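You operate a simulated robot arm through the tools that you are given. There is no shell and no other tool. Be economical: measure what you need, move in short steps, check, and stop when the job is done.

The job below is to be done with a simulated two-armed robot. You get a single attempt, and the scene is never put back.

## Task
Put the yellow cartridge on the top of the teal bench away on the top of the dark green bench. Then fetch the bench brush and set it on the grey small zinc blank on the top of the teal bench. Then take the zinc panel from the bottom shelf of the purple bench and leave it on the top of the teal bench. Then turn the angle knob of the mini folder to 60. Then take the twelve by twelve cover and put it on the bottom shelf of the purple bench. Then take the red fuse and leave it on the free end of the stack table. Then press the yellow tally key three times. Then take the orange wedge and leave it on top of the narrow aluminium panel. Then open the black drawer. Keep to this order. Set down upright: red fuse, orange wedge.

The check looks at the end state, three seconds after you hand in, the way a careful person would. Anything else that was tipped, shoved, dropped, spilled or broken makes it a failure. Lids that push on must go on centred and level and be pressed home; caps that screw on are set level and turned clockwise until they are tight.

## Robot
Two 7-joint arms with two-finger grippers on one trunk, on a base that drives. Base frame: it is fixed to the floor where the robot stands at the start and does not move with it; the origin is under the middle of the robot, x ahead of it, y to its left, z up; the surface under the hand at the start is at about z = 850. Readings come in mm, degrees, newtons and seconds.
The left shoulder is at the start at [85, 216, 1117], the right one opposite. With the tool pointing down near the work surface each hand reaches from about 320 to 820 mm from the robot's upright axis, wherever it stands, measured 20 degrees to its own side. Places, roughly: angle knob of the mini folder [500, 8100, 900]; bench brush (20x4x6 cm) [-1500, -700, 300]; black drawer [600, 10800, 1000]; bottom shelf of the purple bench [-1300, 1700, 300]; free end of the stack table (16x44 cm) [-2720, -800, 840]; narrow aluminium panel [500, 6250, 250]; orange wedge (5x3x5 cm) [300, 8400, 900]; red fuse (3x3x8 cm) [-1400, 2200, 900]; small zinc blank (26x18x1 cm) [500, 300, 900]; top of the dark green bench [600, 9200, 800]; top of the teal bench [700, 0, 800]; twelve by twelve cover [-1250, 1500, 1000]; yellow cartridge (3x3x7 cm) [500, 0, 900]; yellow tally key [300, 7000, 800]; zinc panel [-1250, 1000, 250]. Payload 3.18 kg a hand.
The TCP of each hand is the grasp point between the finger pads, 30 mm short of the fingertips. In the tool frame z runs along the fingers and y along their closing line. Largest opening 144 mm; the body of the gripper starts 103 mm behind the TCP.
Orientation is that of the tool frame in the base frame, as [roll, pitch, yaw] about the fixed x, y, z axes, in that order (R = Rz(yaw) Ry(pitch) Rx(roll)). With the fingers straight down and closing along the base's y, the tool's x points along the base's -x, its y along +y and its z along -z.

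## Interface
- The arms move only by the tool servo_tool. It takes "left_plan", "right_plan" or both (then of equal length, played together; a hand with none holds still); each is one flat list of numbers, 6 for each row, row after row: the shift along the tool's x, y, z in mm, then the turn, a rotation vector about the tool's x, y, z in degrees. In form: [x, y, z, ax, ay, az, x, y, z, ax, ay, az, ...]. A call has 1 to 10 rows; each row is the pose to reach, as a shift and turn from the pose commanded when the call began, along the tool's axes at that moment. "left_gripper" and "right_gripper" are, for a hand that has rows, the opening, from 0 (shut) to 1 (fully open), set as the call begins (left out, the last holds). Each row takes 0.2 s and may step no farther than 50 mm and 8.6 degrees from the row before; otherwise, or with a gripper value out of range, the whole call is refused. Where a pose cannot be reached the arm comes as near as it can. A force on the tool above 40 N (or 10 N above the force at the start of the call, whichever is more), or a blocked arm, ends the call early, and 0.2 s more pass. Each finger halts on what it meets, pressing with about 33 N; the grip force reading is that of the motor and also rises with nothing between the fingers. The clock runs only during rows and for 0.2 s after the last one: add rows that repeat a pose to give the fingers time. It gives the time, the measured TCP pose, the force on the tool (base axes), the opening and the grip force at its end, in the units of the frame above (readings bear some noise), with the torque about the TCP (base axes, N m) and any sound that the robot's microphone picked up.
- Cameras (640 x 400 px; columns grow to the right, rows downward): "scene" is now at [180.5, 11.9, 1297.9]; the picture's right is [0.14, -0.99, 0.00], its down [-0.64, -0.09, -0.76] and it looks along [0.75, 0.11, -0.65] (base axes); focal length 214 px, centre (320, 200). "left" rides on the left gripper at [76, -16, -143] in its tool frame; the picture's right is [0.21, 0.98, 0.00], its down [-0.84, 0.18, -0.51] and it looks along [-0.50, 0.11, 0.86] (tool axes); focal length 218 px, centre (320, 200). "right" rides on the right gripper at [76, 16, -143] in its tool frame; the picture's right is [-0.21, 0.98, 0.00], its down [-0.84, -0.18, -0.51] and it looks along [-0.50, -0.11, 0.86] (tool axes); focal length 218 px, centre (320, 200). There is no depth. A picture from a camera that has moved, and an enlarged one, comes with that camera's place and axes in the base frame and with its lens.
- capture(camera): a new picture of that camera. The clock stands still meanwhile.
- slide_trunk(by): slides the trunk up (or, below 0, down) by that many mm; the arms and the scene camera ride with it, the base frame stays. It gives what a move gives, with no picture.
- roll_base(legs): drives the robot by 1 to 6 legs, each [ahead, left, turn to the left] in mm, mm and degrees, along the robot's own axes; the way and the turn of a leg run together, so that a leg with both is an arc; at most 1500 mm and 180 degrees a leg. The arms and the cameras ride along, it lands a little off, and it stops where it bumps. It gives what a move gives.
- head_to(pan, tilt): turns the head with the scene camera to pan (to the left, within 80 degrees either way) and tilt (down, from -29 to 69), counted from straight ahead of the robot. It gives what a move gives.
- close_up(camera, box): a new picture of the part [left, top, right, bottom] of that camera's present view, enlarged. The clock stands still meanwhile.
- sign_off(): hands the job in; it is judged then, once.

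Go step by step. Nothing tells you exact positions but the pictures and the camera data: compare them with the known pose of the tool, close in by small moves and look again before you grip or let go. The budget is 217 turns and 220 pictures, counting those below and the enlarged ones. Unless the task says otherwise, let go and move clear before handing in, and close with one line.

The tools are called as a command line: name --argument value ..., lists and objects as JSON in quotes. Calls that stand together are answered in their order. servo_tool: Moves the arms, as the interface text tells. Its arguments: {"type":"object","properties":{"left_plan":{"type":"array"},"left_gripper":{"type":"number"},"right_plan":{"type":"array"},"right_gripper":{"type":"number"}},"required":[]} The other tools are called the same way: slide_trunk (by) slides the trunk up or down; roll_base (legs) drives the base; head_to (pan, tilt) turns the head that bears the scene camera; capture (camera) takes a picture; close_up (camera, box) takes an enlarged picture of a part of a camera's view; sign_off () hands the job in.

At the start:

```text
t: 0.0
left_ee_pos: [470.1, 156.2, 1058.5]
left_tool_rot: [179.9, 0.1, 180.0]
left_ft_force: [-0.7, -0.1, 0.1]
left_ft_torque: [0.0, -0.02, 0.01]
left_finger_gap: 144.0
left_finger_force: 0.1
right_ee_pos: [451.2, -203.2, 1097.2]
right_tool_rot: [180.0, -0.1, 180.0]
right_ft_force: [-0.7, -0.7, 0.0]
right_ft_torque: [-0.03, 0.0, -0.04]
right_finger_gap: 143.9
right_finger_force: 0.1
trunk travel left (down, up): [-200.0, 169.0]
robot x, y, heading: [0.3, -0.5, -0.1]
head pan, tilt: [8.3, 40.5]
```

scene: 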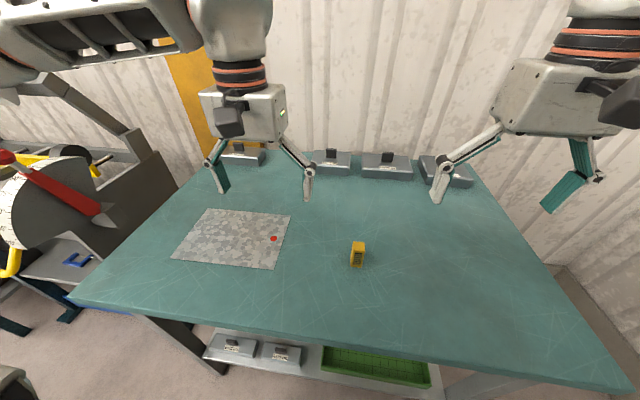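
right: 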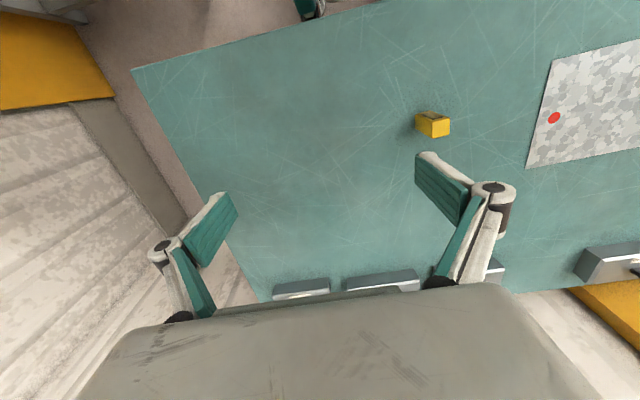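
left: 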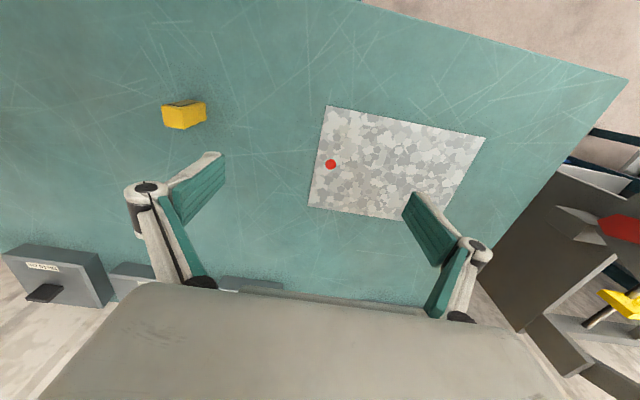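

The yellow cartridge stands near [473, -33] on the teal bench. I bring the right hand above it and look.

servo_tool --right_plan '[-5, 42, 24, 0, 0, 0, -11, 85, 48, 0, 0, 0, -16, 128, 72, 0, 0, 0, -22, 170, 95, 0, 0, 0]'

capture --camera "right"

capture --camera "scene"

```text
t: 1.0
left_ee_pos: [470.9, 157.4, 1058.9]
left_tool_rot: [179.9, 0.0, 180.0]
left_ft_force: [-0.5, -0.1, 0.4]
left_ft_torque: [-0.02, 0.02, 0.03]
left_finger_gap: 144.1
left_finger_force: 0.0
right_ee_pos: [470.5, -32.7, 1003.5]
right_tool_rot: [179.9, -0.1, -179.9]
right_ft_force: [0.8, -0.4, -0.6]
right_ft_torque: [-0.07, 0.0, -0.01]
right_finger_gap: 144.0
right_finger_force: 0.0
trunk travel left (down, up): [-200.0, 169.0]
robot x, y, heading: [-3.5, 2.0, 0.0]
head pan, tilt: [8.3, 40.5]
```

```text
216 pictures are left
camera right: at [395.5, -17.1, 1145.2], right [0.21, 0.98, 0.0], down [0.84, -0.18, 0.51], along [0.49, -0.11, -0.86], focal length 218 px, centre (320, 200)
```

right: 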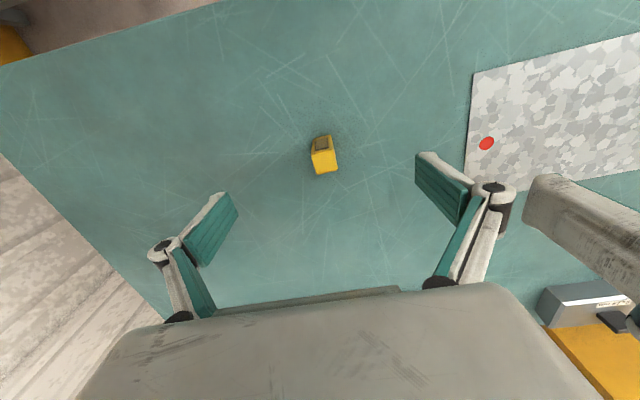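

```text
215 pictures are left
camera scene: at [181.0, 12.9, 1297.8], right [0.14, -0.99, 0.0], down [-0.64, -0.09, -0.76], along [0.75, 0.11, -0.65], focal length 214 px, centre (320, 200)
```

scene: 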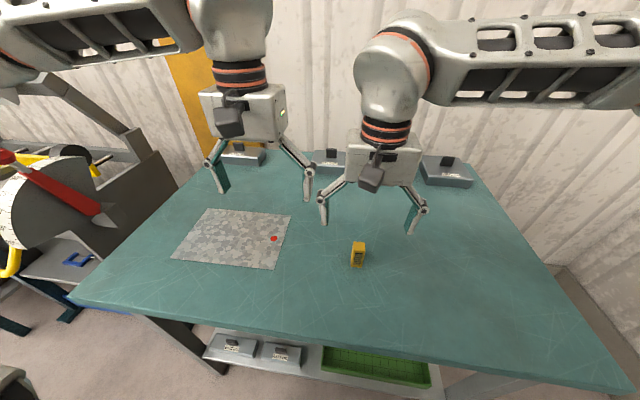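

The cartridge is aligned with the gripper and almost beneath it, so I descend and grip.

servo_tool --right_plan '[-5, 2, 40, 0, 0, 0, -5, 2, 80, 0, 0, 0, -5, 2, 116, 0, 0, 0]' --right_gripper 0.6

close_up --camera "right" --box '[160, 80, 480, 280]'

```text
t: 1.8
left_ee_pos: [471.0, 154.9, 1058.3]
left_tool_rot: [-180.0, 0.0, -180.0]
left_ft_force: [0.6, 0.1, 0.9]
left_ft_torque: [0.0, 0.03, 0.03]
left_finger_gap: 144.1
left_finger_force: 0.0
right_ee_pos: [477.2, -32.4, 887.8]
right_tool_rot: [180.0, 0.0, -180.0]
right_ft_force: [0.4, -0.9, -0.3]
right_ft_torque: [-0.03, 0.02, 0.01]
right_finger_gap: 86.0
right_finger_force: 0.0
trunk travel left (down, up): [-200.0, 169.0]
robot x, y, heading: [1.8, -1.4, 0.1]
head pan, tilt: [8.3, 40.5]
```

```text
2.00 times, centred on (320, 180) of right
camera zoom: at [402.1, -16.9, 1029.8], right [0.21, 0.98, 0.0], down [0.84, -0.18, 0.51], along [0.49, -0.11, -0.86], focal length 436 px, centre (320, 240)
```

zoom: 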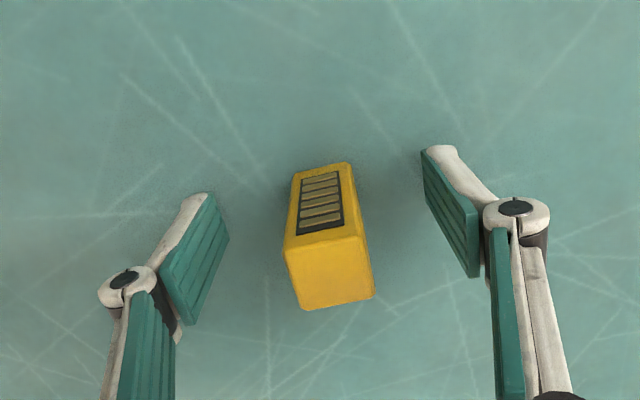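

Cartridge sits between the pads. Close and lift.

servo_tool --right_plan '[0, 0, 0, 0, 0, 0, 0, 0, 0, 0, 0, 0, 0, 0, 0, 0, 0, 0]' --right_gripper 0

servo_tool --right_plan '[0, 0, -40, 0, 0, 0, 0, -10, -90, 0, 0, 0, 40, -40, -130, 0, 0, 0, 80, -80, -170, 0, 0, 0, 110, -120, -200, 0, 0, 0]'

head_to --pan 75 --tilt 20

capture --camera "scene"

capture --camera "right"

```text
t: 2.6
left_ee_pos: [469.6, 154.9, 1060.2]
left_tool_rot: [-179.9, 0.1, -179.9]
left_ft_force: [0.1, 0.5, 0.0]
left_ft_torque: [0.04, 0.01, 0.03]
left_finger_gap: 144.2
left_finger_force: 0.0
right_ee_pos: [477.0, -32.3, 887.6]
right_tool_rot: [-180.0, -0.1, -180.0]
right_ft_force: [0.5, -0.2, 0.7]
right_ft_torque: [-0.01, -0.01, -0.01]
right_finger_gap: 24.9
right_finger_force: 32.6
trunk travel left (down, up): [-200.0, 169.0]
robot x, y, heading: [-1.2, -1.6, 0.2]
head pan, tilt: [8.3, 40.5]
```

```text
refused: row 2 steps farther than a row can; nothing moved
```

```text
t: 4.0
left_ee_pos: [469.6, 156.3, 1060.1]
left_tool_rot: [180.0, 0.1, 180.0]
left_ft_force: [-0.2, 0.7, 0.3]
left_ft_torque: [0.0, -0.01, 0.01]
left_finger_gap: 144.1
left_finger_force: 0.1
right_ee_pos: [475.4, -32.8, 887.1]
right_tool_rot: [180.0, -0.2, -180.0]
right_ft_force: [0.2, 0.0, 0.1]
right_ft_torque: [-0.02, 0.01, 0.0]
right_finger_gap: 25.1
right_finger_force: 32.9
trunk travel left (down, up): [-200.0, 169.0]
robot x, y, heading: [-1.1, 0.7, -0.2]
head pan, tilt: [75.0, 20.0]
```

```text
213 pictures are left
camera scene: at [120.9, 89.6, 1330.1], right [0.97, -0.26, 0.0], down [-0.09, -0.33, -0.94], along [0.24, 0.91, -0.34], focal length 214 px, centre (320, 200)
```

scene: 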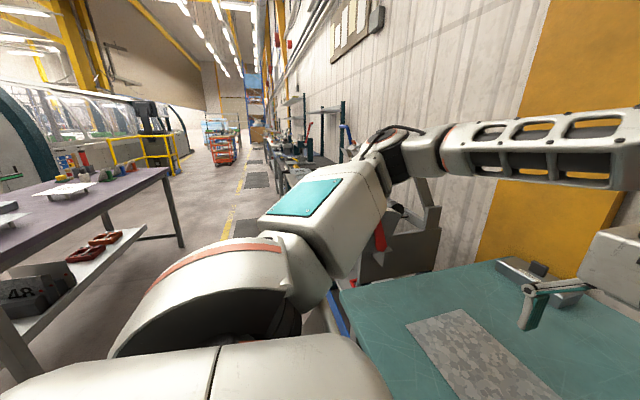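

```text
212 pictures are left
camera right: at [401.5, -16.9, 1030.6], right [0.21, 0.98, 0.0], down [0.84, -0.18, 0.51], along [0.5, -0.11, -0.86], focal length 218 px, centre (320, 200)
```

right: 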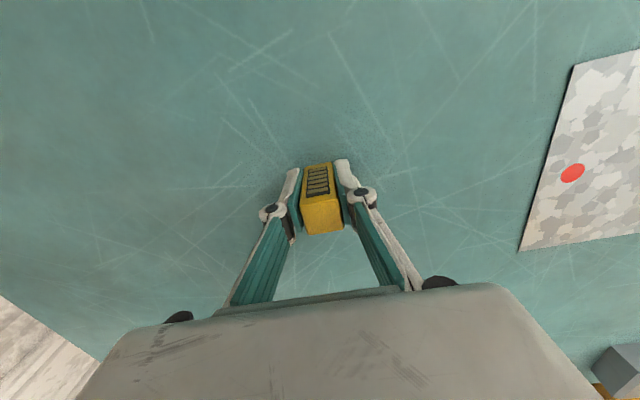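

The cartridge is held (gap 25 mm). I lift it and draw both hands in before driving.

servo_tool --right_plan '[0, 0, -48, 0, 0, 0, 0, -15, -94, 0, 0, 0, 20, -45, -125, 0, 0, 0, 45, -80, -145, 0, 0, 0, 70, -115, -165, 0, 0, 0, 95, -140, -180, 0, 0, 0]' --left_plan '[0, 0, 0, 0, 0, 0, 15, 0, 0, 0, 0, 0, 30, 0, 0, 0, 0, 0, 50, 0, 0, 0, 0, 0, 70, 0, 0, 0, 0, 0, 90, 10, 0, 0, 0, 0]'

roll_base --legs '[[-420, 0, 0]]'

head_to --pan 80 --tilt 15

capture --camera "scene"

```text
t: 5.4
left_ee_pos: [380.5, 164.8, 1059.6]
left_tool_rot: [-180.0, 0.1, -180.0]
left_ft_force: [0.3, 0.8, 0.3]
left_ft_torque: [0.0, -0.02, -0.01]
left_finger_gap: 144.3
left_finger_force: 0.1
right_ee_pos: [382.0, -170.7, 1065.4]
right_tool_rot: [-179.9, 0.0, -180.0]
right_ft_force: [-0.3, -0.3, -0.3]
right_ft_torque: [0.01, -0.03, 0.01]
right_finger_gap: 24.9
right_finger_force: 32.7
trunk travel left (down, up): [-200.0, 169.0]
robot x, y, heading: [1.0, 2.7, -0.0]
head pan, tilt: [75.0, 20.0]
```

```text
t: 8.0
left_ee_pos: [-49.1, 164.8, 1059.6]
left_tool_rot: [-179.9, 0.1, -179.9]
left_ft_force: [-0.5, 0.0, 0.0]
left_ft_torque: [-0.01, -0.04, -0.03]
left_finger_gap: 144.3
left_finger_force: 0.2
right_ee_pos: [-46.2, -168.3, 1064.7]
right_tool_rot: [180.0, -0.2, -179.8]
right_ft_force: [-0.2, 0.2, -0.4]
right_ft_torque: [0.0, -0.02, 0.02]
right_finger_gap: 25.1
right_finger_force: 32.5
trunk travel left (down, up): [-200.0, 169.0]
robot x, y, heading: [-429.2, 0.9, 0.1]
head pan, tilt: [75.0, 20.0]
```

```text
t: 8.7
left_ee_pos: [-49.3, 166.3, 1060.3]
left_tool_rot: [-180.0, -0.2, 180.0]
left_ft_force: [-0.5, 0.3, 0.6]
left_ft_torque: [0.0, 0.0, 0.01]
left_finger_gap: 144.1
left_finger_force: 0.1
right_ee_pos: [-46.2, -168.5, 1065.1]
right_tool_rot: [-180.0, -0.2, -179.9]
right_ft_force: [0.7, -0.6, 0.4]
right_ft_torque: [0.0, -0.03, -0.02]
right_finger_gap: 25.1
right_finger_force: 32.8
trunk travel left (down, up): [-200.0, 169.0]
robot x, y, heading: [-429.7, -1.3, 0.1]
head pan, tilt: [80.0, 15.0]
```

```text
211 pictures are left
camera scene: at [-317.1, 91.6, 1338.2], right [0.98, -0.17, 0.0], down [-0.04, -0.26, -0.97], along [0.17, 0.95, -0.26], focal length 214 px, centre (320, 200)
```

scene: 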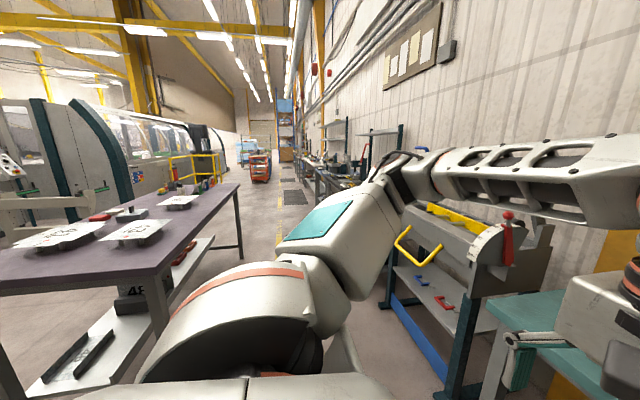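

The aisle is clear between the purple bench (edge near x = -865) and the wall machines. I strafe left along it and look on the way.

roll_base --legs '[[90, 0, 0], [0, 1500, 0], [0, 1500, 0], [0, 1500, 0]]'

capture --camera "scene"

```text
t: 48.3
left_ee_pos: [0.0, 4647.6, 1060.9]
left_tool_rot: [180.0, 0.0, -178.9]
left_ft_force: [0.4, -0.8, -0.4]
left_ft_torque: [-0.01, 0.03, -0.04]
left_finger_gap: 143.9
left_finger_force: 0.0
right_ee_pos: [9.2, 4313.5, 1064.3]
right_tool_rot: [180.0, -0.1, -179.1]
right_ft_force: [0.3, 0.3, -1.3]
right_ft_torque: [0.0, 0.03, 0.0]
right_finger_gap: 25.0
right_finger_force: 32.4
trunk travel left (down, up): [-200.0, 169.0]
robot x, y, heading: [-375.8, 4476.7, 1.1]
head pan, tilt: [80.0, 15.0]
```

```text
210 pictures are left
camera scene: at [-265.6, 4569.7, 1338.2], right [0.99, -0.16, 0.0], down [-0.04, -0.26, -0.97], along [0.15, 0.95, -0.26], focal length 214 px, centre (320, 200)
```

scene: 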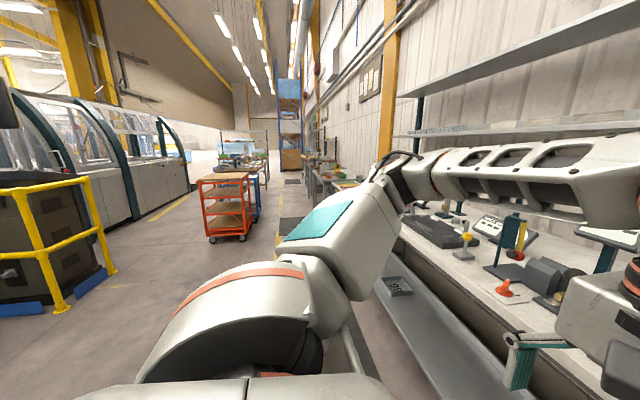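

The orange cart stays at x < -870, so the lane is clear. I straighten up and go on.

roll_base --legs '[[20, 0, -1.1], [0, 1500, 0], [0, 1500, 0]]'

capture --camera "scene"

```text
t: 74.9
left_ee_pos: [-30.4, 7652.9, 1059.9]
left_tool_rot: [180.0, 0.0, -180.0]
left_ft_force: [0.2, 0.3, 0.1]
left_ft_torque: [0.01, 0.01, -0.01]
left_finger_gap: 144.1
left_finger_force: 0.0
right_ee_pos: [-25.5, 7318.8, 1065.4]
right_tool_rot: [180.0, -0.1, -179.9]
right_ft_force: [0.3, 0.0, -0.3]
right_ft_torque: [-0.01, -0.01, 0.03]
right_finger_gap: 25.0
right_finger_force: 33.1
trunk travel left (down, up): [-200.0, 169.0]
robot x, y, heading: [-411.6, 7484.8, 0.1]
head pan, tilt: [80.0, 15.0]
```

```text
209 pictures are left
camera scene: at [-298.0, 7579.3, 1338.2], right [0.99, -0.17, 0.0], down [-0.04, -0.26, -0.97], along [0.17, 0.95, -0.26], focal length 214 px, centre (320, 200)
```

scene: 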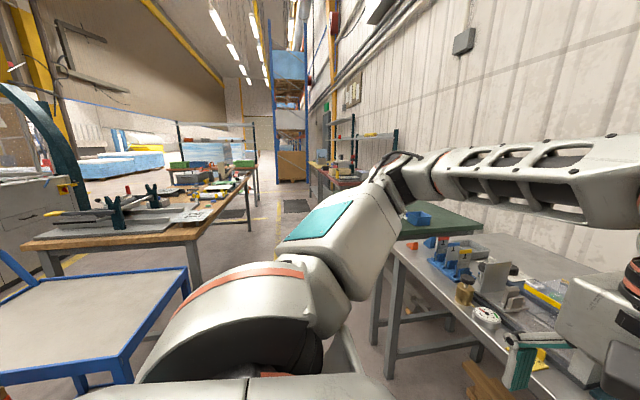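

The dark green bench shows beyond the steel bench at right. I continue left and then look at it straight on.

roll_base --legs '[[60, 0, 0], [0, 1500, 0], [0, 200, 0]]'

head_to --pan 0 --tilt 30

capture --camera "scene"

```text
t: 91.2
left_ee_pos: [38.4, 9397.7, 1059.2]
left_tool_rot: [-180.0, 0.0, 179.4]
left_ft_force: [0.2, 0.2, 0.1]
left_ft_torque: [-0.01, 0.0, -0.02]
left_finger_gap: 143.9
left_finger_force: 0.0
right_ee_pos: [39.4, 9062.8, 1065.5]
right_tool_rot: [180.0, -0.1, 179.5]
right_ft_force: [0.5, 0.7, -0.5]
right_ft_torque: [0.0, -0.01, -0.01]
right_finger_gap: 25.1
right_finger_force: 32.8
trunk travel left (down, up): [-200.0, 169.0]
robot x, y, heading: [-345.8, 9232.5, -0.3]
head pan, tilt: [80.0, 15.0]
```

```text
t: 92.7
left_ee_pos: [39.1, 9396.7, 1061.2]
left_tool_rot: [-180.0, 0.0, 179.4]
left_ft_force: [0.1, -0.3, -0.7]
left_ft_torque: [0.0, 0.02, 0.01]
left_finger_gap: 143.8
left_finger_force: 0.1
right_ee_pos: [39.0, 9062.0, 1064.6]
right_tool_rot: [-179.9, -0.1, 179.5]
right_ft_force: [0.1, -0.7, -0.2]
right_ft_torque: [0.04, 0.02, -0.02]
right_finger_gap: 24.9
right_finger_force: 33.3
trunk travel left (down, up): [-200.0, 169.0]
robot x, y, heading: [-343.4, 9233.4, -0.5]
head pan, tilt: [0.0, 30.0]
```

```text
208 pictures are left
camera scene: at [-156.5, 9233.3, 1314.0], right [-0.01, -1.0, 0.0], down [-0.5, 0.0, -0.87], along [0.87, -0.01, -0.5], focal length 214 px, centre (320, 200)
```

scene: 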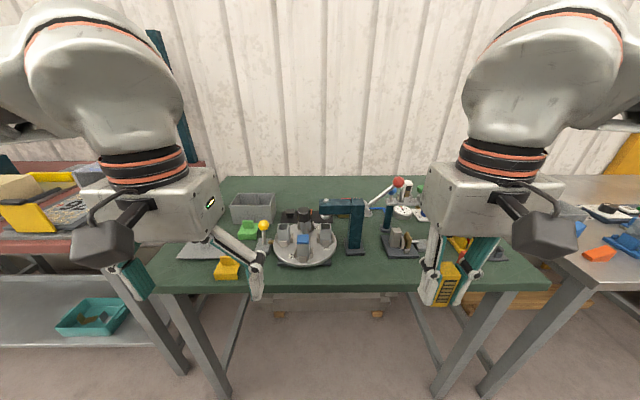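

The dark green bench is ahead, rather crowded. I enlarge to find a free spot.

close_up --camera "scene" --box '[150, 160, 560, 310]'

capture --camera "right"

capture --camera "left"

```text
1.56 times, centred on (355, 235) of scene
camera zoom: at [-156.5, 9233.3, 1314.0], right [-0.01, -1.0, 0.0], down [-0.5, 0.0, -0.87], along [0.87, -0.01, -0.5], focal length 335 px, centre (265, 145)
```

zoom: 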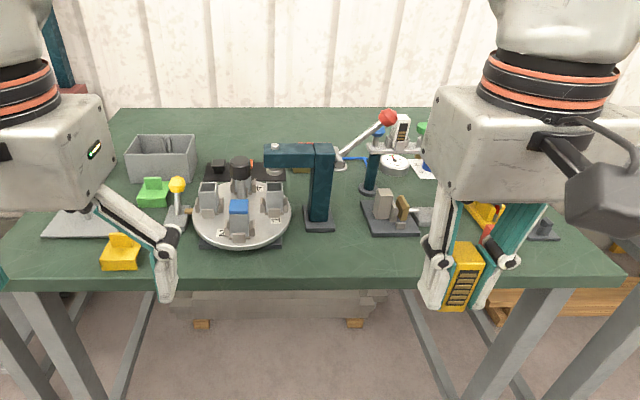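

```text
206 pictures are left
camera right: at [-36.4, 9078.8, 1207.4], right [0.22, 0.98, 0.0], down [0.84, -0.19, 0.51], along [0.49, -0.11, -0.86], focal length 218 px, centre (320, 200)
```

right: 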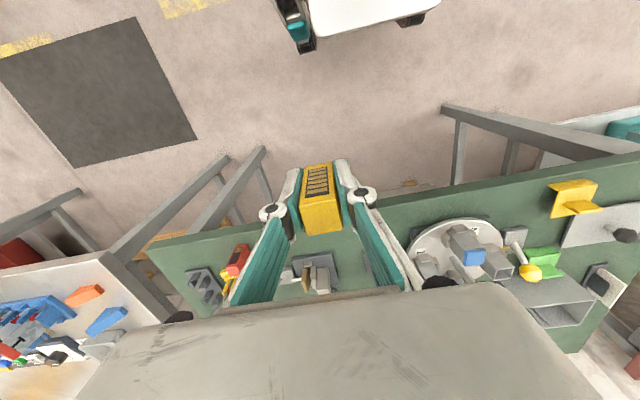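

```text
205 pictures are left
camera left: at [-38.1, 9381.4, 1202.0], right [-0.2, 0.98, 0.0], down [0.84, 0.17, 0.51], along [0.5, 0.1, -0.86], focal length 218 px, centre (320, 200)
```

left: 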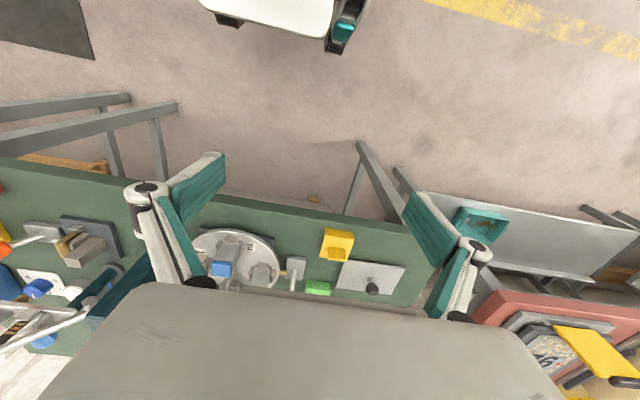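

Free strip on the bench in front of the small press, around [245, 9112]. I bring the cartridge above it.

servo_tool --right_plan '[-40, 12, 0, 0, 0, 0, -80, 25, 0, 0, 0, 0, -120, 38, 10, 0, 0, 0, -160, 50, 30, 0, 0, 0, -200, 52, 50, 0, 0, 0, -206, 52, 90, 0, 0, 0, -206, 52, 130, 0, 0, 0]'

capture --camera "scene"

capture --camera "right"

```text
t: 94.3
left_ee_pos: [40.2, 9397.9, 1059.5]
left_tool_rot: [-180.0, 0.0, 179.5]
left_ft_force: [-0.2, 0.0, 0.6]
left_ft_torque: [0.02, 0.02, 0.01]
left_finger_gap: 143.9
left_finger_force: 0.1
right_ee_pos: [248.1, 9113.0, 933.4]
right_tool_rot: [179.9, -0.1, 179.4]
right_ft_force: [0.5, 0.9, 0.0]
right_ft_torque: [0.0, 0.02, 0.03]
right_finger_gap: 25.1
right_finger_force: 33.9
trunk travel left (down, up): [-200.0, 169.0]
robot x, y, heading: [-343.8, 9236.7, -0.6]
head pan, tilt: [0.0, 30.0]
```

```text
204 pictures are left
camera scene: at [-155.8, 9233.2, 1313.8], right [-0.01, -1.0, 0.0], down [-0.5, 0.0, -0.87], along [0.87, -0.01, -0.5], focal length 214 px, centre (320, 200)
```

scene: 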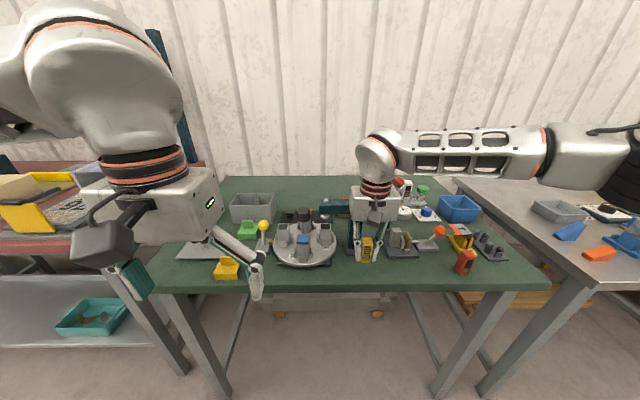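

```text
203 pictures are left
camera right: at [172.0, 9129.4, 1075.8], right [0.22, 0.98, 0.0], down [0.84, -0.19, 0.51], along [0.49, -0.11, -0.86], focal length 218 px, centre (320, 200)
```

right: 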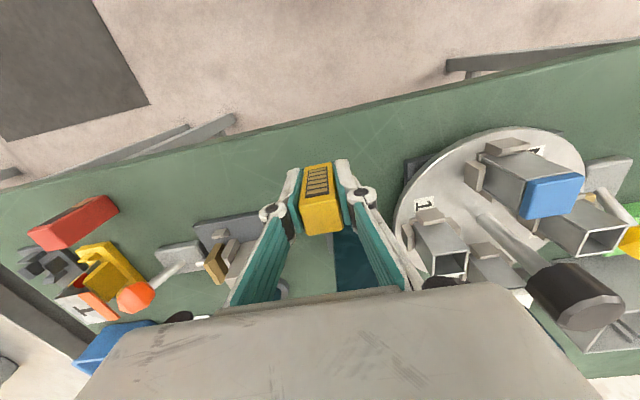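

Clear all around. I lower it until it touches.

servo_tool --right_plan '[0, 0, 30, 0, 0, 0, 0, 0, 40, 0, 0, 0, 0, 0, 44, 0, 0, 0, 0, 0, 47, 0, 0, 0, 0, 0, 50, 0, 0, 0, 0, 0, 53, 0, 0, 0]'

close_up --camera "right" --box '[160, 100, 480, 300]'

```text
t: 95.7
left_ee_pos: [38.5, 9398.4, 1062.2]
left_tool_rot: [180.0, 0.2, 179.5]
left_ft_force: [-1.0, -0.1, 0.2]
left_ft_torque: [0.02, 0.02, 0.06]
left_finger_gap: 144.2
left_finger_force: 0.0
right_ee_pos: [245.7, 9112.4, 885.8]
right_tool_rot: [179.8, 0.2, 179.5]
right_ft_force: [2.1, -1.6, 24.6]
right_ft_torque: [-0.08, -0.09, -0.01]
right_finger_gap: 25.5
right_finger_force: 32.7
trunk travel left (down, up): [-200.0, 169.0]
robot x, y, heading: [-337.4, 9234.2, -0.4]
head pan, tilt: [0.0, 30.0]
```

```text
2.00 times, centred on (320, 200) of right
camera zoom: at [169.5, 9129.3, 1027.4], right [0.22, 0.98, 0.0], down [0.84, -0.19, 0.51], along [0.5, -0.11, -0.86], focal length 436 px, centre (320, 200)
```

zoom: 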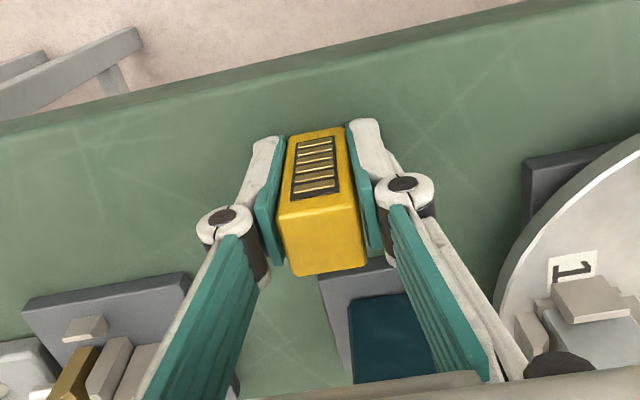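

Contact at z ≈ 886. I release with a modest opening, then rise straight up and draw back.

servo_tool --right_plan '[0, 0, -3, 0, 0, 0, 0, 0, -3, 0, 0, 0]' --right_gripper 0.4

servo_tool --right_plan '[0, 0, -40, 0, 0, 0, 0, 0, -85, 0, 0, 0, 40, -10, -110, 0, 0, 0, 80, -20, -140, 0, 0, 0, 120, -30, -170, 0, 0, 0, 160, -40, -180, 0, 0, 0, 200, -50, -180, 0, 0, 0]'

capture --camera "scene"

```text
t: 96.3
left_ee_pos: [38.0, 9397.9, 1059.4]
left_tool_rot: [180.0, 0.0, 179.4]
left_ft_force: [0.4, -0.1, 0.6]
left_ft_torque: [-0.01, 0.02, -0.01]
left_finger_gap: 144.0
left_finger_force: 0.2
right_ee_pos: [246.2, 9112.4, 882.0]
right_tool_rot: [-180.0, -0.1, 179.5]
right_ft_force: [-0.2, 0.8, -0.6]
right_ft_torque: [0.01, 0.02, -0.02]
right_finger_gap: 57.8
right_finger_force: 0.2
trunk travel left (down, up): [-200.0, 169.0]
robot x, y, heading: [-343.2, 9238.4, -0.6]
head pan, tilt: [0.0, 30.0]
```

```text
refused: row 4 steps farther than a row can; nothing moved
```

```text
201 pictures are left
camera scene: at [-156.4, 9233.3, 1313.8], right [-0.01, -1.0, 0.0], down [-0.5, 0.0, -0.87], along [0.87, -0.01, -0.5], focal length 214 px, centre (320, 200)
```

scene: 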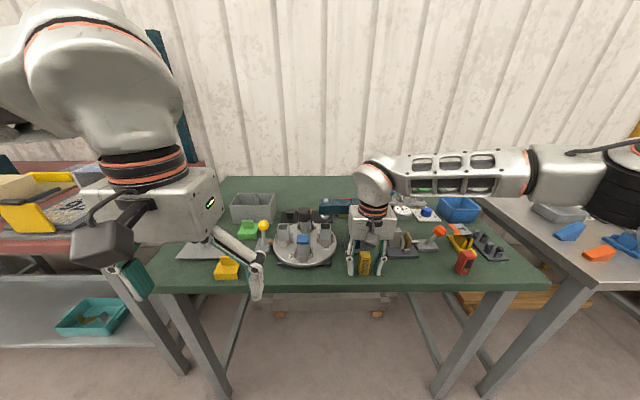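

servo_tool --right_plan '[0, 0, -40, 0, 0, 0, 0, 0, -85, 0, 0, 0, 30, -10, -110, 0, 0, 0, 65, -20, -130, 0, 0, 0, 100, -30, -155, 0, 0, 0, 140, -40, -175, 0, 0, 0, 180, -45, -180, 0, 0, 0, 206, -50, -180, 0, 0, 0]'

close_up --camera "scene" --box '[150, 160, 560, 310]'

```text
t: 98.1
left_ee_pos: [37.8, 9396.3, 1059.7]
left_tool_rot: [180.0, 0.1, 179.5]
left_ft_force: [-0.3, 0.3, 0.3]
left_ft_torque: [-0.02, -0.02, 0.01]
left_finger_gap: 144.0
left_finger_force: 0.1
right_ee_pos: [39.5, 9061.4, 1062.8]
right_tool_rot: [-179.9, -0.2, 179.5]
right_ft_force: [-0.8, -0.2, 0.6]
right_ft_torque: [0.0, -0.01, 0.01]
right_finger_gap: 57.7
right_finger_force: 0.0
trunk travel left (down, up): [-200.0, 169.0]
robot x, y, heading: [-344.9, 9236.8, -0.5]
head pan, tilt: [0.0, 30.0]
```

```text
1.56 times, centred on (355, 235) of scene
camera zoom: at [-156.7, 9233.1, 1314.1], right [-0.01, -1.0, 0.0], down [-0.5, 0.0, -0.87], along [0.87, -0.01, -0.5], focal length 335 px, centre (265, 145)
```

zoom: 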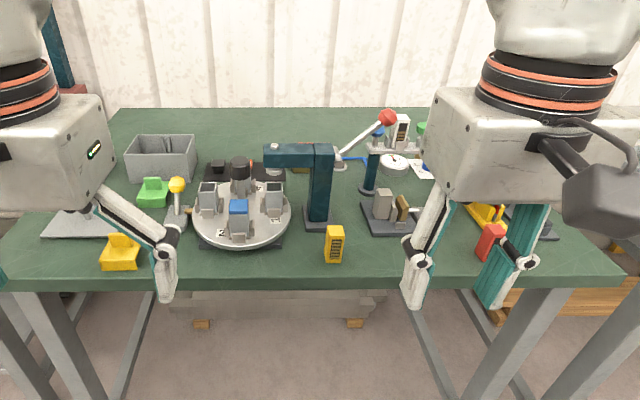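

The cartridge stands upright on the dark green bench. Now I drive back along the aisle for the bench brush.

roll_base --legs '[[0, 0, 0.5], [0, -1500, 0], [0, -1500, 0], [0, -1500, 0]]'

```text
t: 137.7
left_ee_pos: [-0.2, 4876.2, 1058.9]
left_tool_rot: [-179.9, 0.0, 178.5]
left_ft_force: [0.2, 0.4, -0.9]
left_ft_torque: [0.0, -0.01, 0.0]
left_finger_gap: 144.2
left_finger_force: 0.0
right_ee_pos: [-6.1, 4541.0, 1063.6]
right_tool_rot: [180.0, 0.0, 178.5]
right_ft_force: [-0.8, -0.5, 0.5]
right_ft_torque: [0.01, 0.01, 0.02]
right_finger_gap: 57.6
right_finger_force: 0.1
trunk travel left (down, up): [-200.0, 169.0]
robot x, y, heading: [-385.4, 4721.9, -1.5]
head pan, tilt: [0.0, 30.0]
```

roll_base --legs '[[40, 0, 1.5], [0, -1500, 0], [0, -1500, 0], [0, -1500, 0]]'

head_to --pan -80 --tilt 20

capture --camera "scene"

```text
t: 177.3
left_ee_pos: [62.9, 378.1, 1059.1]
left_tool_rot: [180.0, 0.0, -179.4]
left_ft_force: [-1.0, -0.4, 0.3]
left_ft_torque: [-0.01, -0.02, -0.02]
left_finger_gap: 144.0
left_finger_force: 0.0
right_ee_pos: [69.9, 43.0, 1062.7]
right_tool_rot: [-180.0, -0.1, -179.4]
right_ft_force: [-0.1, 0.0, 0.6]
right_ft_torque: [0.01, 0.02, 0.02]
right_finger_gap: 57.6
right_finger_force: 0.1
trunk travel left (down, up): [-200.0, 169.0]
robot x, y, heading: [-316.6, 209.9, 0.7]
head pan, tilt: [0.0, 30.0]
```

```text
t: 178.8
left_ee_pos: [61.8, 378.4, 1059.8]
left_tool_rot: [179.9, 0.1, -179.4]
left_ft_force: [-0.5, 0.5, 0.1]
left_ft_torque: [0.01, -0.01, 0.01]
left_finger_gap: 144.0
left_finger_force: 0.2
right_ee_pos: [70.0, 43.1, 1063.0]
right_tool_rot: [180.0, -0.1, -179.4]
right_ft_force: [0.1, 0.0, 0.1]
right_ft_torque: [0.01, -0.01, -0.01]
right_finger_gap: 57.3
right_finger_force: 0.1
trunk travel left (down, up): [-200.0, 169.0]
robot x, y, heading: [-316.1, 206.8, 0.6]
head pan, tilt: [-80.0, 20.0]
```

```text
199 pictures are left
camera scene: at [-203.3, 117.7, 1330.1], right [-0.98, -0.18, 0.0], down [-0.06, 0.34, -0.94], along [0.17, -0.92, -0.34], focal length 214 px, centre (320, 200)
```

scene: 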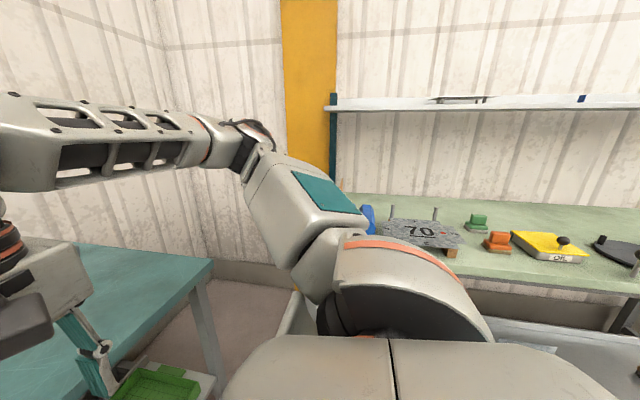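

A light green bench stands along the -y wall; the brush is likely on its lower shelf. I turn right to face it.

roll_base --legs '[[-60, 0, -90.6]]'

head_to --pan -40 --tilt 30

capture --camera "scene"

```text
t: 183.1
left_ee_pos: [-198.0, -135.8, 1059.1]
left_tool_rot: [-180.0, -0.1, 89.1]
left_ft_force: [0.7, -0.7, 0.5]
left_ft_torque: [0.01, -0.01, 0.0]
left_finger_gap: 143.9
left_finger_force: 0.0
right_ee_pos: [-533.1, -135.0, 1063.1]
right_tool_rot: [-180.0, -0.1, 89.1]
right_ft_force: [-0.4, -0.4, 0.1]
right_ft_torque: [0.0, -0.01, 0.01]
right_finger_gap: 57.4
right_finger_force: 0.0
trunk travel left (down, up): [-200.0, 169.0]
robot x, y, heading: [-357.6, 245.3, -90.9]
head pan, tilt: [-80.0, 20.0]
```

```text
t: 184.2
left_ee_pos: [-197.2, -136.6, 1059.2]
left_tool_rot: [-180.0, -0.1, 89.2]
left_ft_force: [-0.1, -0.1, -0.4]
left_ft_torque: [-0.04, -0.03, 0.02]
left_finger_gap: 144.0
left_finger_force: 0.1
right_ee_pos: [-532.6, -134.6, 1062.9]
right_tool_rot: [180.0, -0.1, 89.2]
right_ft_force: [-0.9, 0.1, -0.1]
right_ft_torque: [-0.04, -0.01, 0.01]
right_finger_gap: 57.7
right_finger_force: 0.0
trunk travel left (down, up): [-200.0, 169.0]
robot x, y, heading: [-355.2, 247.9, -90.9]
head pan, tilt: [-40.0, 30.0]
```

```text
198 pictures are left
camera scene: at [-415.6, 83.4, 1314.0], right [-0.75, 0.66, 0.0], down [0.33, 0.38, -0.87], along [-0.57, -0.65, -0.5], focal length 214 px, centre (320, 200)
```

scene: 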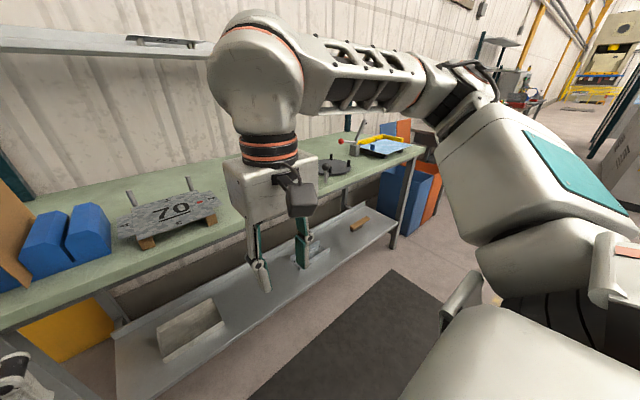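

A brown object that must be the brush lies on the lower shelf near [-1577, -755, 300]. I strafe over in front of it and look closer.

roll_base --legs '[[0, -1000, 0.9]]'

head_to --pan -15 --tilt 50

capture --camera "scene"

```text
t: 193.2
left_ee_pos: [-1182.8, -126.9, 1059.2]
left_tool_rot: [-180.0, 0.0, 90.4]
left_ft_force: [-0.3, -0.4, 0.3]
left_ft_torque: [0.0, -0.01, 0.03]
left_finger_gap: 144.2
left_finger_force: 0.2
right_ee_pos: [-1518.8, -134.2, 1063.8]
right_tool_rot: [-179.9, -0.1, 90.4]
right_ft_force: [0.4, -0.4, -0.3]
right_ft_torque: [-0.03, -0.01, 0.03]
right_finger_gap: 57.9
right_finger_force: 0.1
trunk travel left (down, up): [-200.0, 169.0]
robot x, y, heading: [-1353.9, 251.7, -89.8]
head pan, tilt: [-40.0, 30.0]
```

```text
t: 194.1
left_ee_pos: [-1183.1, -128.3, 1059.5]
left_tool_rot: [180.0, 0.1, 90.4]
left_ft_force: [0.5, -0.1, -0.4]
left_ft_torque: [0.01, -0.02, -0.01]
left_finger_gap: 144.0
left_finger_force: 0.1
right_ee_pos: [-1517.4, -134.0, 1062.9]
right_tool_rot: [-179.9, -0.2, 90.4]
right_ft_force: [-0.6, -0.2, 0.2]
right_ft_torque: [0.0, 0.02, 0.0]
right_finger_gap: 57.9
right_finger_force: 0.1
trunk travel left (down, up): [-200.0, 169.0]
robot x, y, heading: [-1350.7, 254.6, -89.7]
head pan, tilt: [-15.0, 50.0]
```

```text
197 pictures are left
camera scene: at [-1368.8, 81.9, 1284.6], right [-0.97, 0.25, 0.0], down [0.19, 0.74, -0.64], along [-0.16, -0.62, -0.77], focal length 214 px, centre (320, 200)
```

scene: 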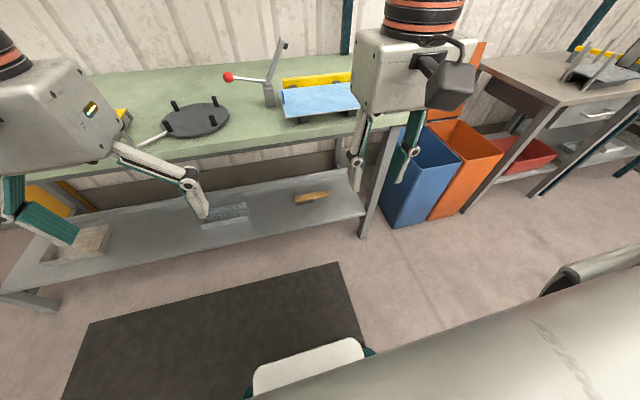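

close_up --camera "scene" --box '[230, 150, 390, 250]'

```text
4.00 times, centred on (310, 200) of scene
camera zoom: at [-1368.8, 81.9, 1284.6], right [-0.97, 0.25, 0.0], down [0.19, 0.74, -0.64], along [-0.16, -0.62, -0.77], focal length 858 px, centre (360, 200)
```

zoom: 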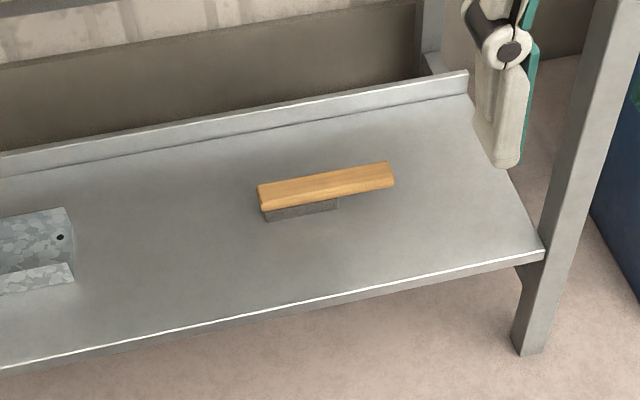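

The brush is a wooden handle lying parallel to the shelf edge, about 160 mm behind the bench front. I lower the trunk and then the right hand in front of the bench.

slide_trunk --by -200

servo_tool --right_plan '[-20, 0, 45, 0, 0, 0, -40, 0, 90, 0, 0, 0, -60, 0, 135, 0, 0, 0, -80, 0, 180, 0, 0, 0, -100, 0, 225, 0, 0, 0, -120, 0, 270, 0, 0, 0, -140, 0, 315, 0, 0, 0, -150, 0, 360, 0, 0, 0]' --right_gripper 0.7

capture --camera "scene"

capture --camera "right"

capture --camera "left"

```text
t: 196.3
left_ee_pos: [-1182.5, -127.4, 860.4]
left_tool_rot: [-180.0, 0.1, 90.4]
left_ft_force: [-0.9, -0.3, -0.4]
left_ft_torque: [-0.01, -0.02, -0.01]
left_finger_gap: 144.1
left_finger_force: 0.1
right_ee_pos: [-1517.1, -142.0, 871.0]
right_tool_rot: [178.2, -1.3, 87.5]
right_ft_force: [0.2, 0.5, -0.9]
right_ft_torque: [-0.02, -0.04, -0.01]
right_finger_gap: 57.5
right_finger_force: 0.1
trunk travel left (down, up): [0.0, 369.0]
robot x, y, heading: [-1349.5, 251.3, -89.5]
head pan, tilt: [-15.0, 50.0]
```

```text
t: 198.1
left_ee_pos: [-1182.6, -128.9, 859.0]
left_tool_rot: [179.9, 0.0, 90.3]
left_ft_force: [-0.8, -0.6, -0.6]
left_ft_torque: [0.02, 0.0, 0.03]
left_finger_gap: 143.9
left_finger_force: 0.1
right_ee_pos: [-1517.7, -287.2, 501.3]
right_tool_rot: [180.0, -0.1, 90.6]
right_ft_force: [0.1, 0.4, 0.4]
right_ft_torque: [0.02, 0.0, -0.02]
right_finger_gap: 100.5
right_finger_force: 0.1
trunk travel left (down, up): [0.0, 369.0]
robot x, y, heading: [-1352.1, 251.4, -89.7]
head pan, tilt: [-15.0, 50.0]
```

```text
195 pictures are left
camera scene: at [-1367.4, -112.6, 1038.2], right [-0.97, 0.25, 0.0], down [0.19, 0.74, -0.64], along [-0.16, -0.62, -0.77], focal length 214 px, centre (320, 200)
```

scene: 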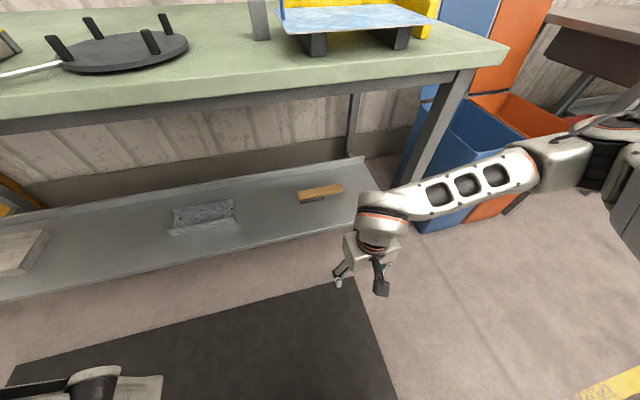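

```text
194 pictures are left
camera right: at [-1501.6, -210.4, 645.6], right [0.98, -0.2, 0.0], down [-0.17, -0.84, 0.51], along [-0.1, -0.5, -0.86], focal length 218 px, centre (320, 200)
```

right: 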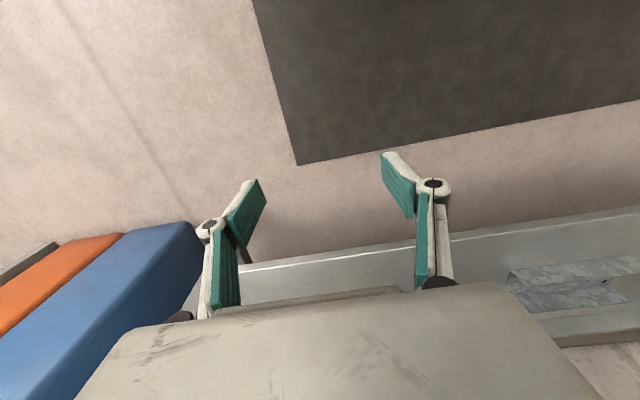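

```text
193 pictures are left
camera left: at [-1200.4, -51.6, 1001.8], right [0.98, 0.22, 0.0], down [0.19, -0.84, 0.51], along [0.11, -0.5, -0.86], focal length 218 px, centre (320, 200)
```

left: 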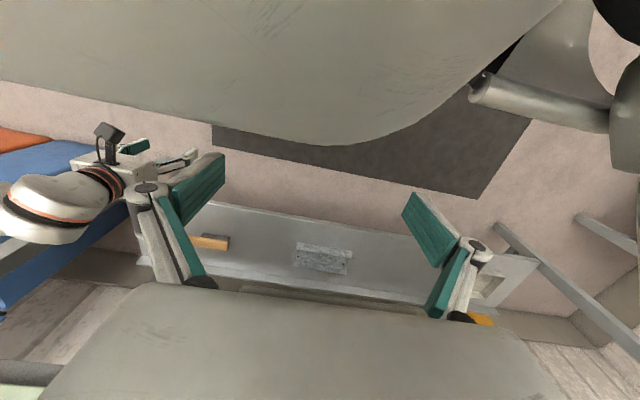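

The lower-arm posture works. I turn the wrist 90° so the fingers close across the brush, lowering and stretching the hand while still in front of the bench.

servo_tool --right_plan '[-11, -5, 13, 0, 0, 8.5, -22, -10, 26, 0, 0, 17, -33, -15, 39, 0, 0, 25.5, -44, -20, 52, 0, 0, 34, -55, -25, 65, 0, 0, 42.5, -66, -30, 78, 0, 0, 51, -77, -35, 91, 0, 0, 59.5, -88, -40, 104, 0, 0, 68, -99, -45, 117, 0, 0, 76.5, -110, -50, 125, 0, 0, 85]'

capture --camera "scene"

capture --camera "right"

```text
t: 200.3
left_ee_pos: [-1182.4, -128.1, 859.6]
left_tool_rot: [-179.9, 0.1, 90.4]
left_ft_force: [0.0, 0.2, 0.1]
left_ft_torque: [0.01, -0.01, 0.04]
left_finger_gap: 143.9
left_finger_force: 0.1
right_ee_pos: [-1565.5, -394.4, 378.0]
right_tool_rot: [-179.8, 0.0, 5.2]
right_ft_force: [-0.4, 1.0, -0.9]
right_ft_torque: [-0.03, 0.04, -0.02]
right_finger_gap: 100.8
right_finger_force: 0.2
trunk travel left (down, up): [0.0, 369.0]
robot x, y, heading: [-1352.1, 249.4, -89.6]
head pan, tilt: [-15.0, 50.0]
```

```text
192 pictures are left
camera scene: at [-1367.4, -112.3, 1038.4], right [-0.97, 0.25, 0.0], down [0.19, 0.74, -0.64], along [-0.16, -0.62, -0.77], focal length 214 px, centre (320, 200)
```

scene: 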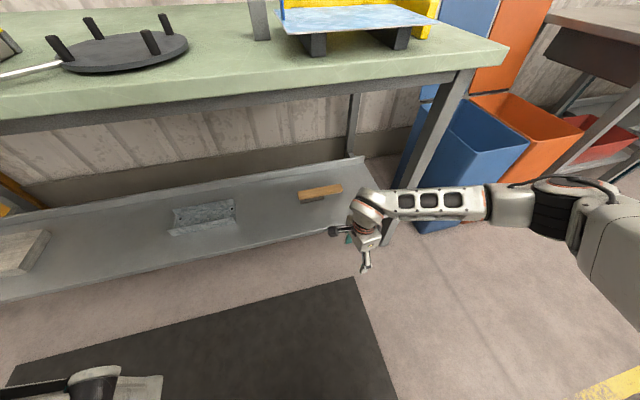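

```text
191 pictures are left
camera right: at [-1487.7, -404.3, 521.3], right [-0.12, -0.99, 0.0], down [-0.86, 0.1, 0.51], along [-0.5, 0.06, -0.86], focal length 218 px, centre (320, 200)
```

right: 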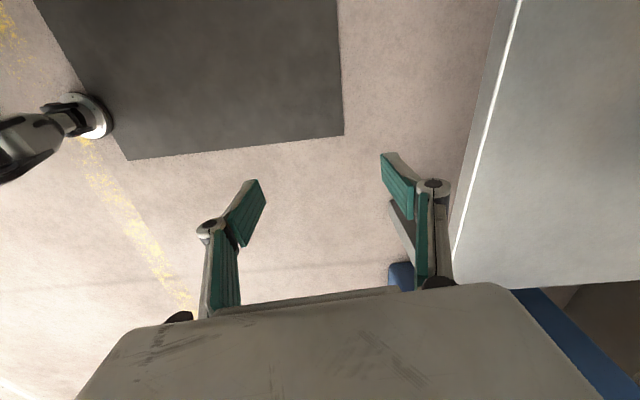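

capture --camera "left"

```text
190 pictures are left
camera left: at [-1200.4, -51.3, 1002.0], right [0.98, 0.22, 0.0], down [0.19, -0.84, 0.51], along [0.11, -0.5, -0.86], focal length 218 px, centre (320, 200)
```

left: 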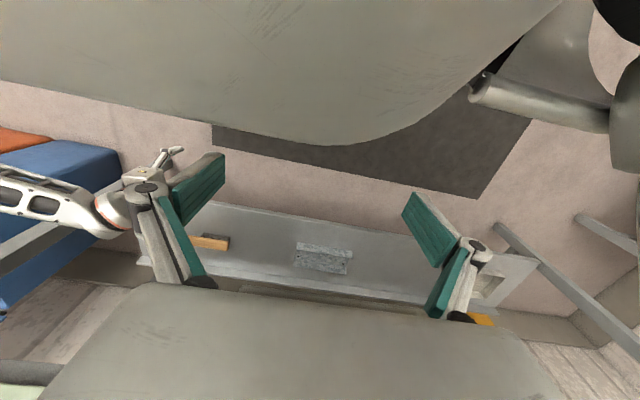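

I now know the forearm's direction: turning the robot to heading -110 makes the forearm exit clear of the bench leg. I shift left and turn while still outside.

roll_base --legs '[[0, 300, 0], [0, 0, -20.4], [60, 30, 0]]'

servo_tool --right_plan '[0, 0, 0, 0, 0, -8, 0, 0, 0, 0, 0, -15]'

capture --camera "scene"

capture --camera "right"

```text
t: 205.2
left_ee_pos: [-1017.6, -227.7, 859.2]
left_tool_rot: [180.0, 0.0, 69.6]
left_ft_force: [-0.7, 0.3, 0.2]
left_ft_torque: [0.0, 0.0, 0.0]
left_finger_gap: 144.0
left_finger_force: 0.0
right_ee_pos: [-1469.8, -340.8, 378.3]
right_tool_rot: [-179.9, 0.0, -15.2]
right_ft_force: [-0.6, -0.8, -0.7]
right_ft_torque: [-0.03, 0.0, 0.0]
right_finger_gap: 100.5
right_finger_force: 0.1
trunk travel left (down, up): [0.0, 369.0]
robot x, y, heading: [-1037.5, 185.1, -110.5]
head pan, tilt: [-15.0, 50.0]
```

```text
t: 205.8
left_ee_pos: [-1017.4, -228.6, 858.2]
left_tool_rot: [180.0, 0.0, 69.8]
left_ft_force: [0.4, 0.6, -0.7]
left_ft_torque: [0.02, 0.0, 0.01]
left_finger_gap: 143.9
left_finger_force: 0.1
right_ee_pos: [-1469.5, -341.1, 379.3]
right_tool_rot: [-179.9, 0.0, -0.2]
right_ft_force: [-0.5, 0.3, 1.1]
right_ft_torque: [0.02, 0.03, -0.03]
right_finger_gap: 100.6
right_finger_force: 0.1
trunk travel left (down, up): [0.0, 369.0]
robot x, y, heading: [-1039.2, 188.7, -110.4]
head pan, tilt: [-15.0, 50.0]
```

```text
189 pictures are left
camera scene: at [-1183.7, -147.6, 1038.5], right [-0.82, 0.58, 0.0], down [0.44, 0.63, -0.64], along [-0.37, -0.52, -0.77], focal length 214 px, centre (320, 200)
```

scene: 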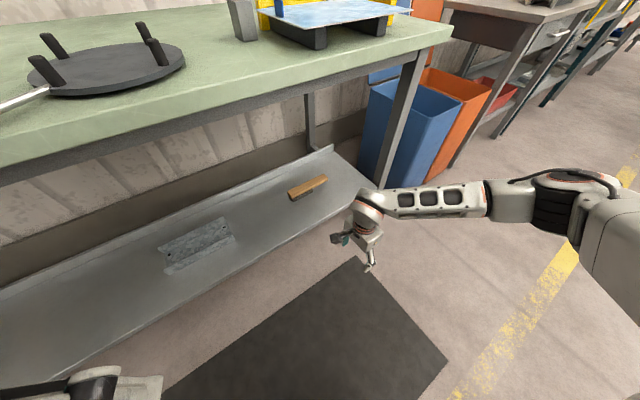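

```text
188 pictures are left
camera right: at [-1392.2, -358.5, 521.5], right [-0.21, -0.98, 0.0], down [-0.84, 0.18, 0.51], along [-0.5, 0.11, -0.86], focal length 218 px, centre (320, 200)
```

right: 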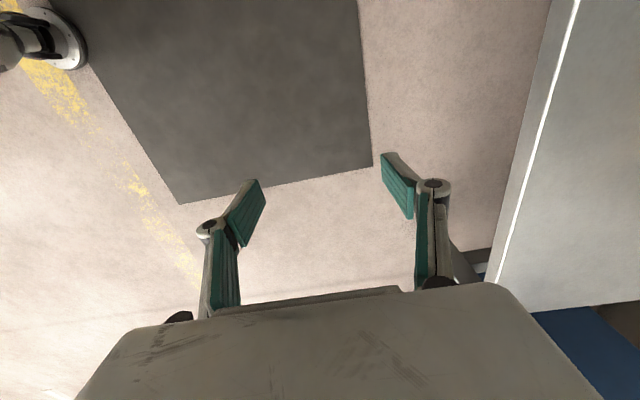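

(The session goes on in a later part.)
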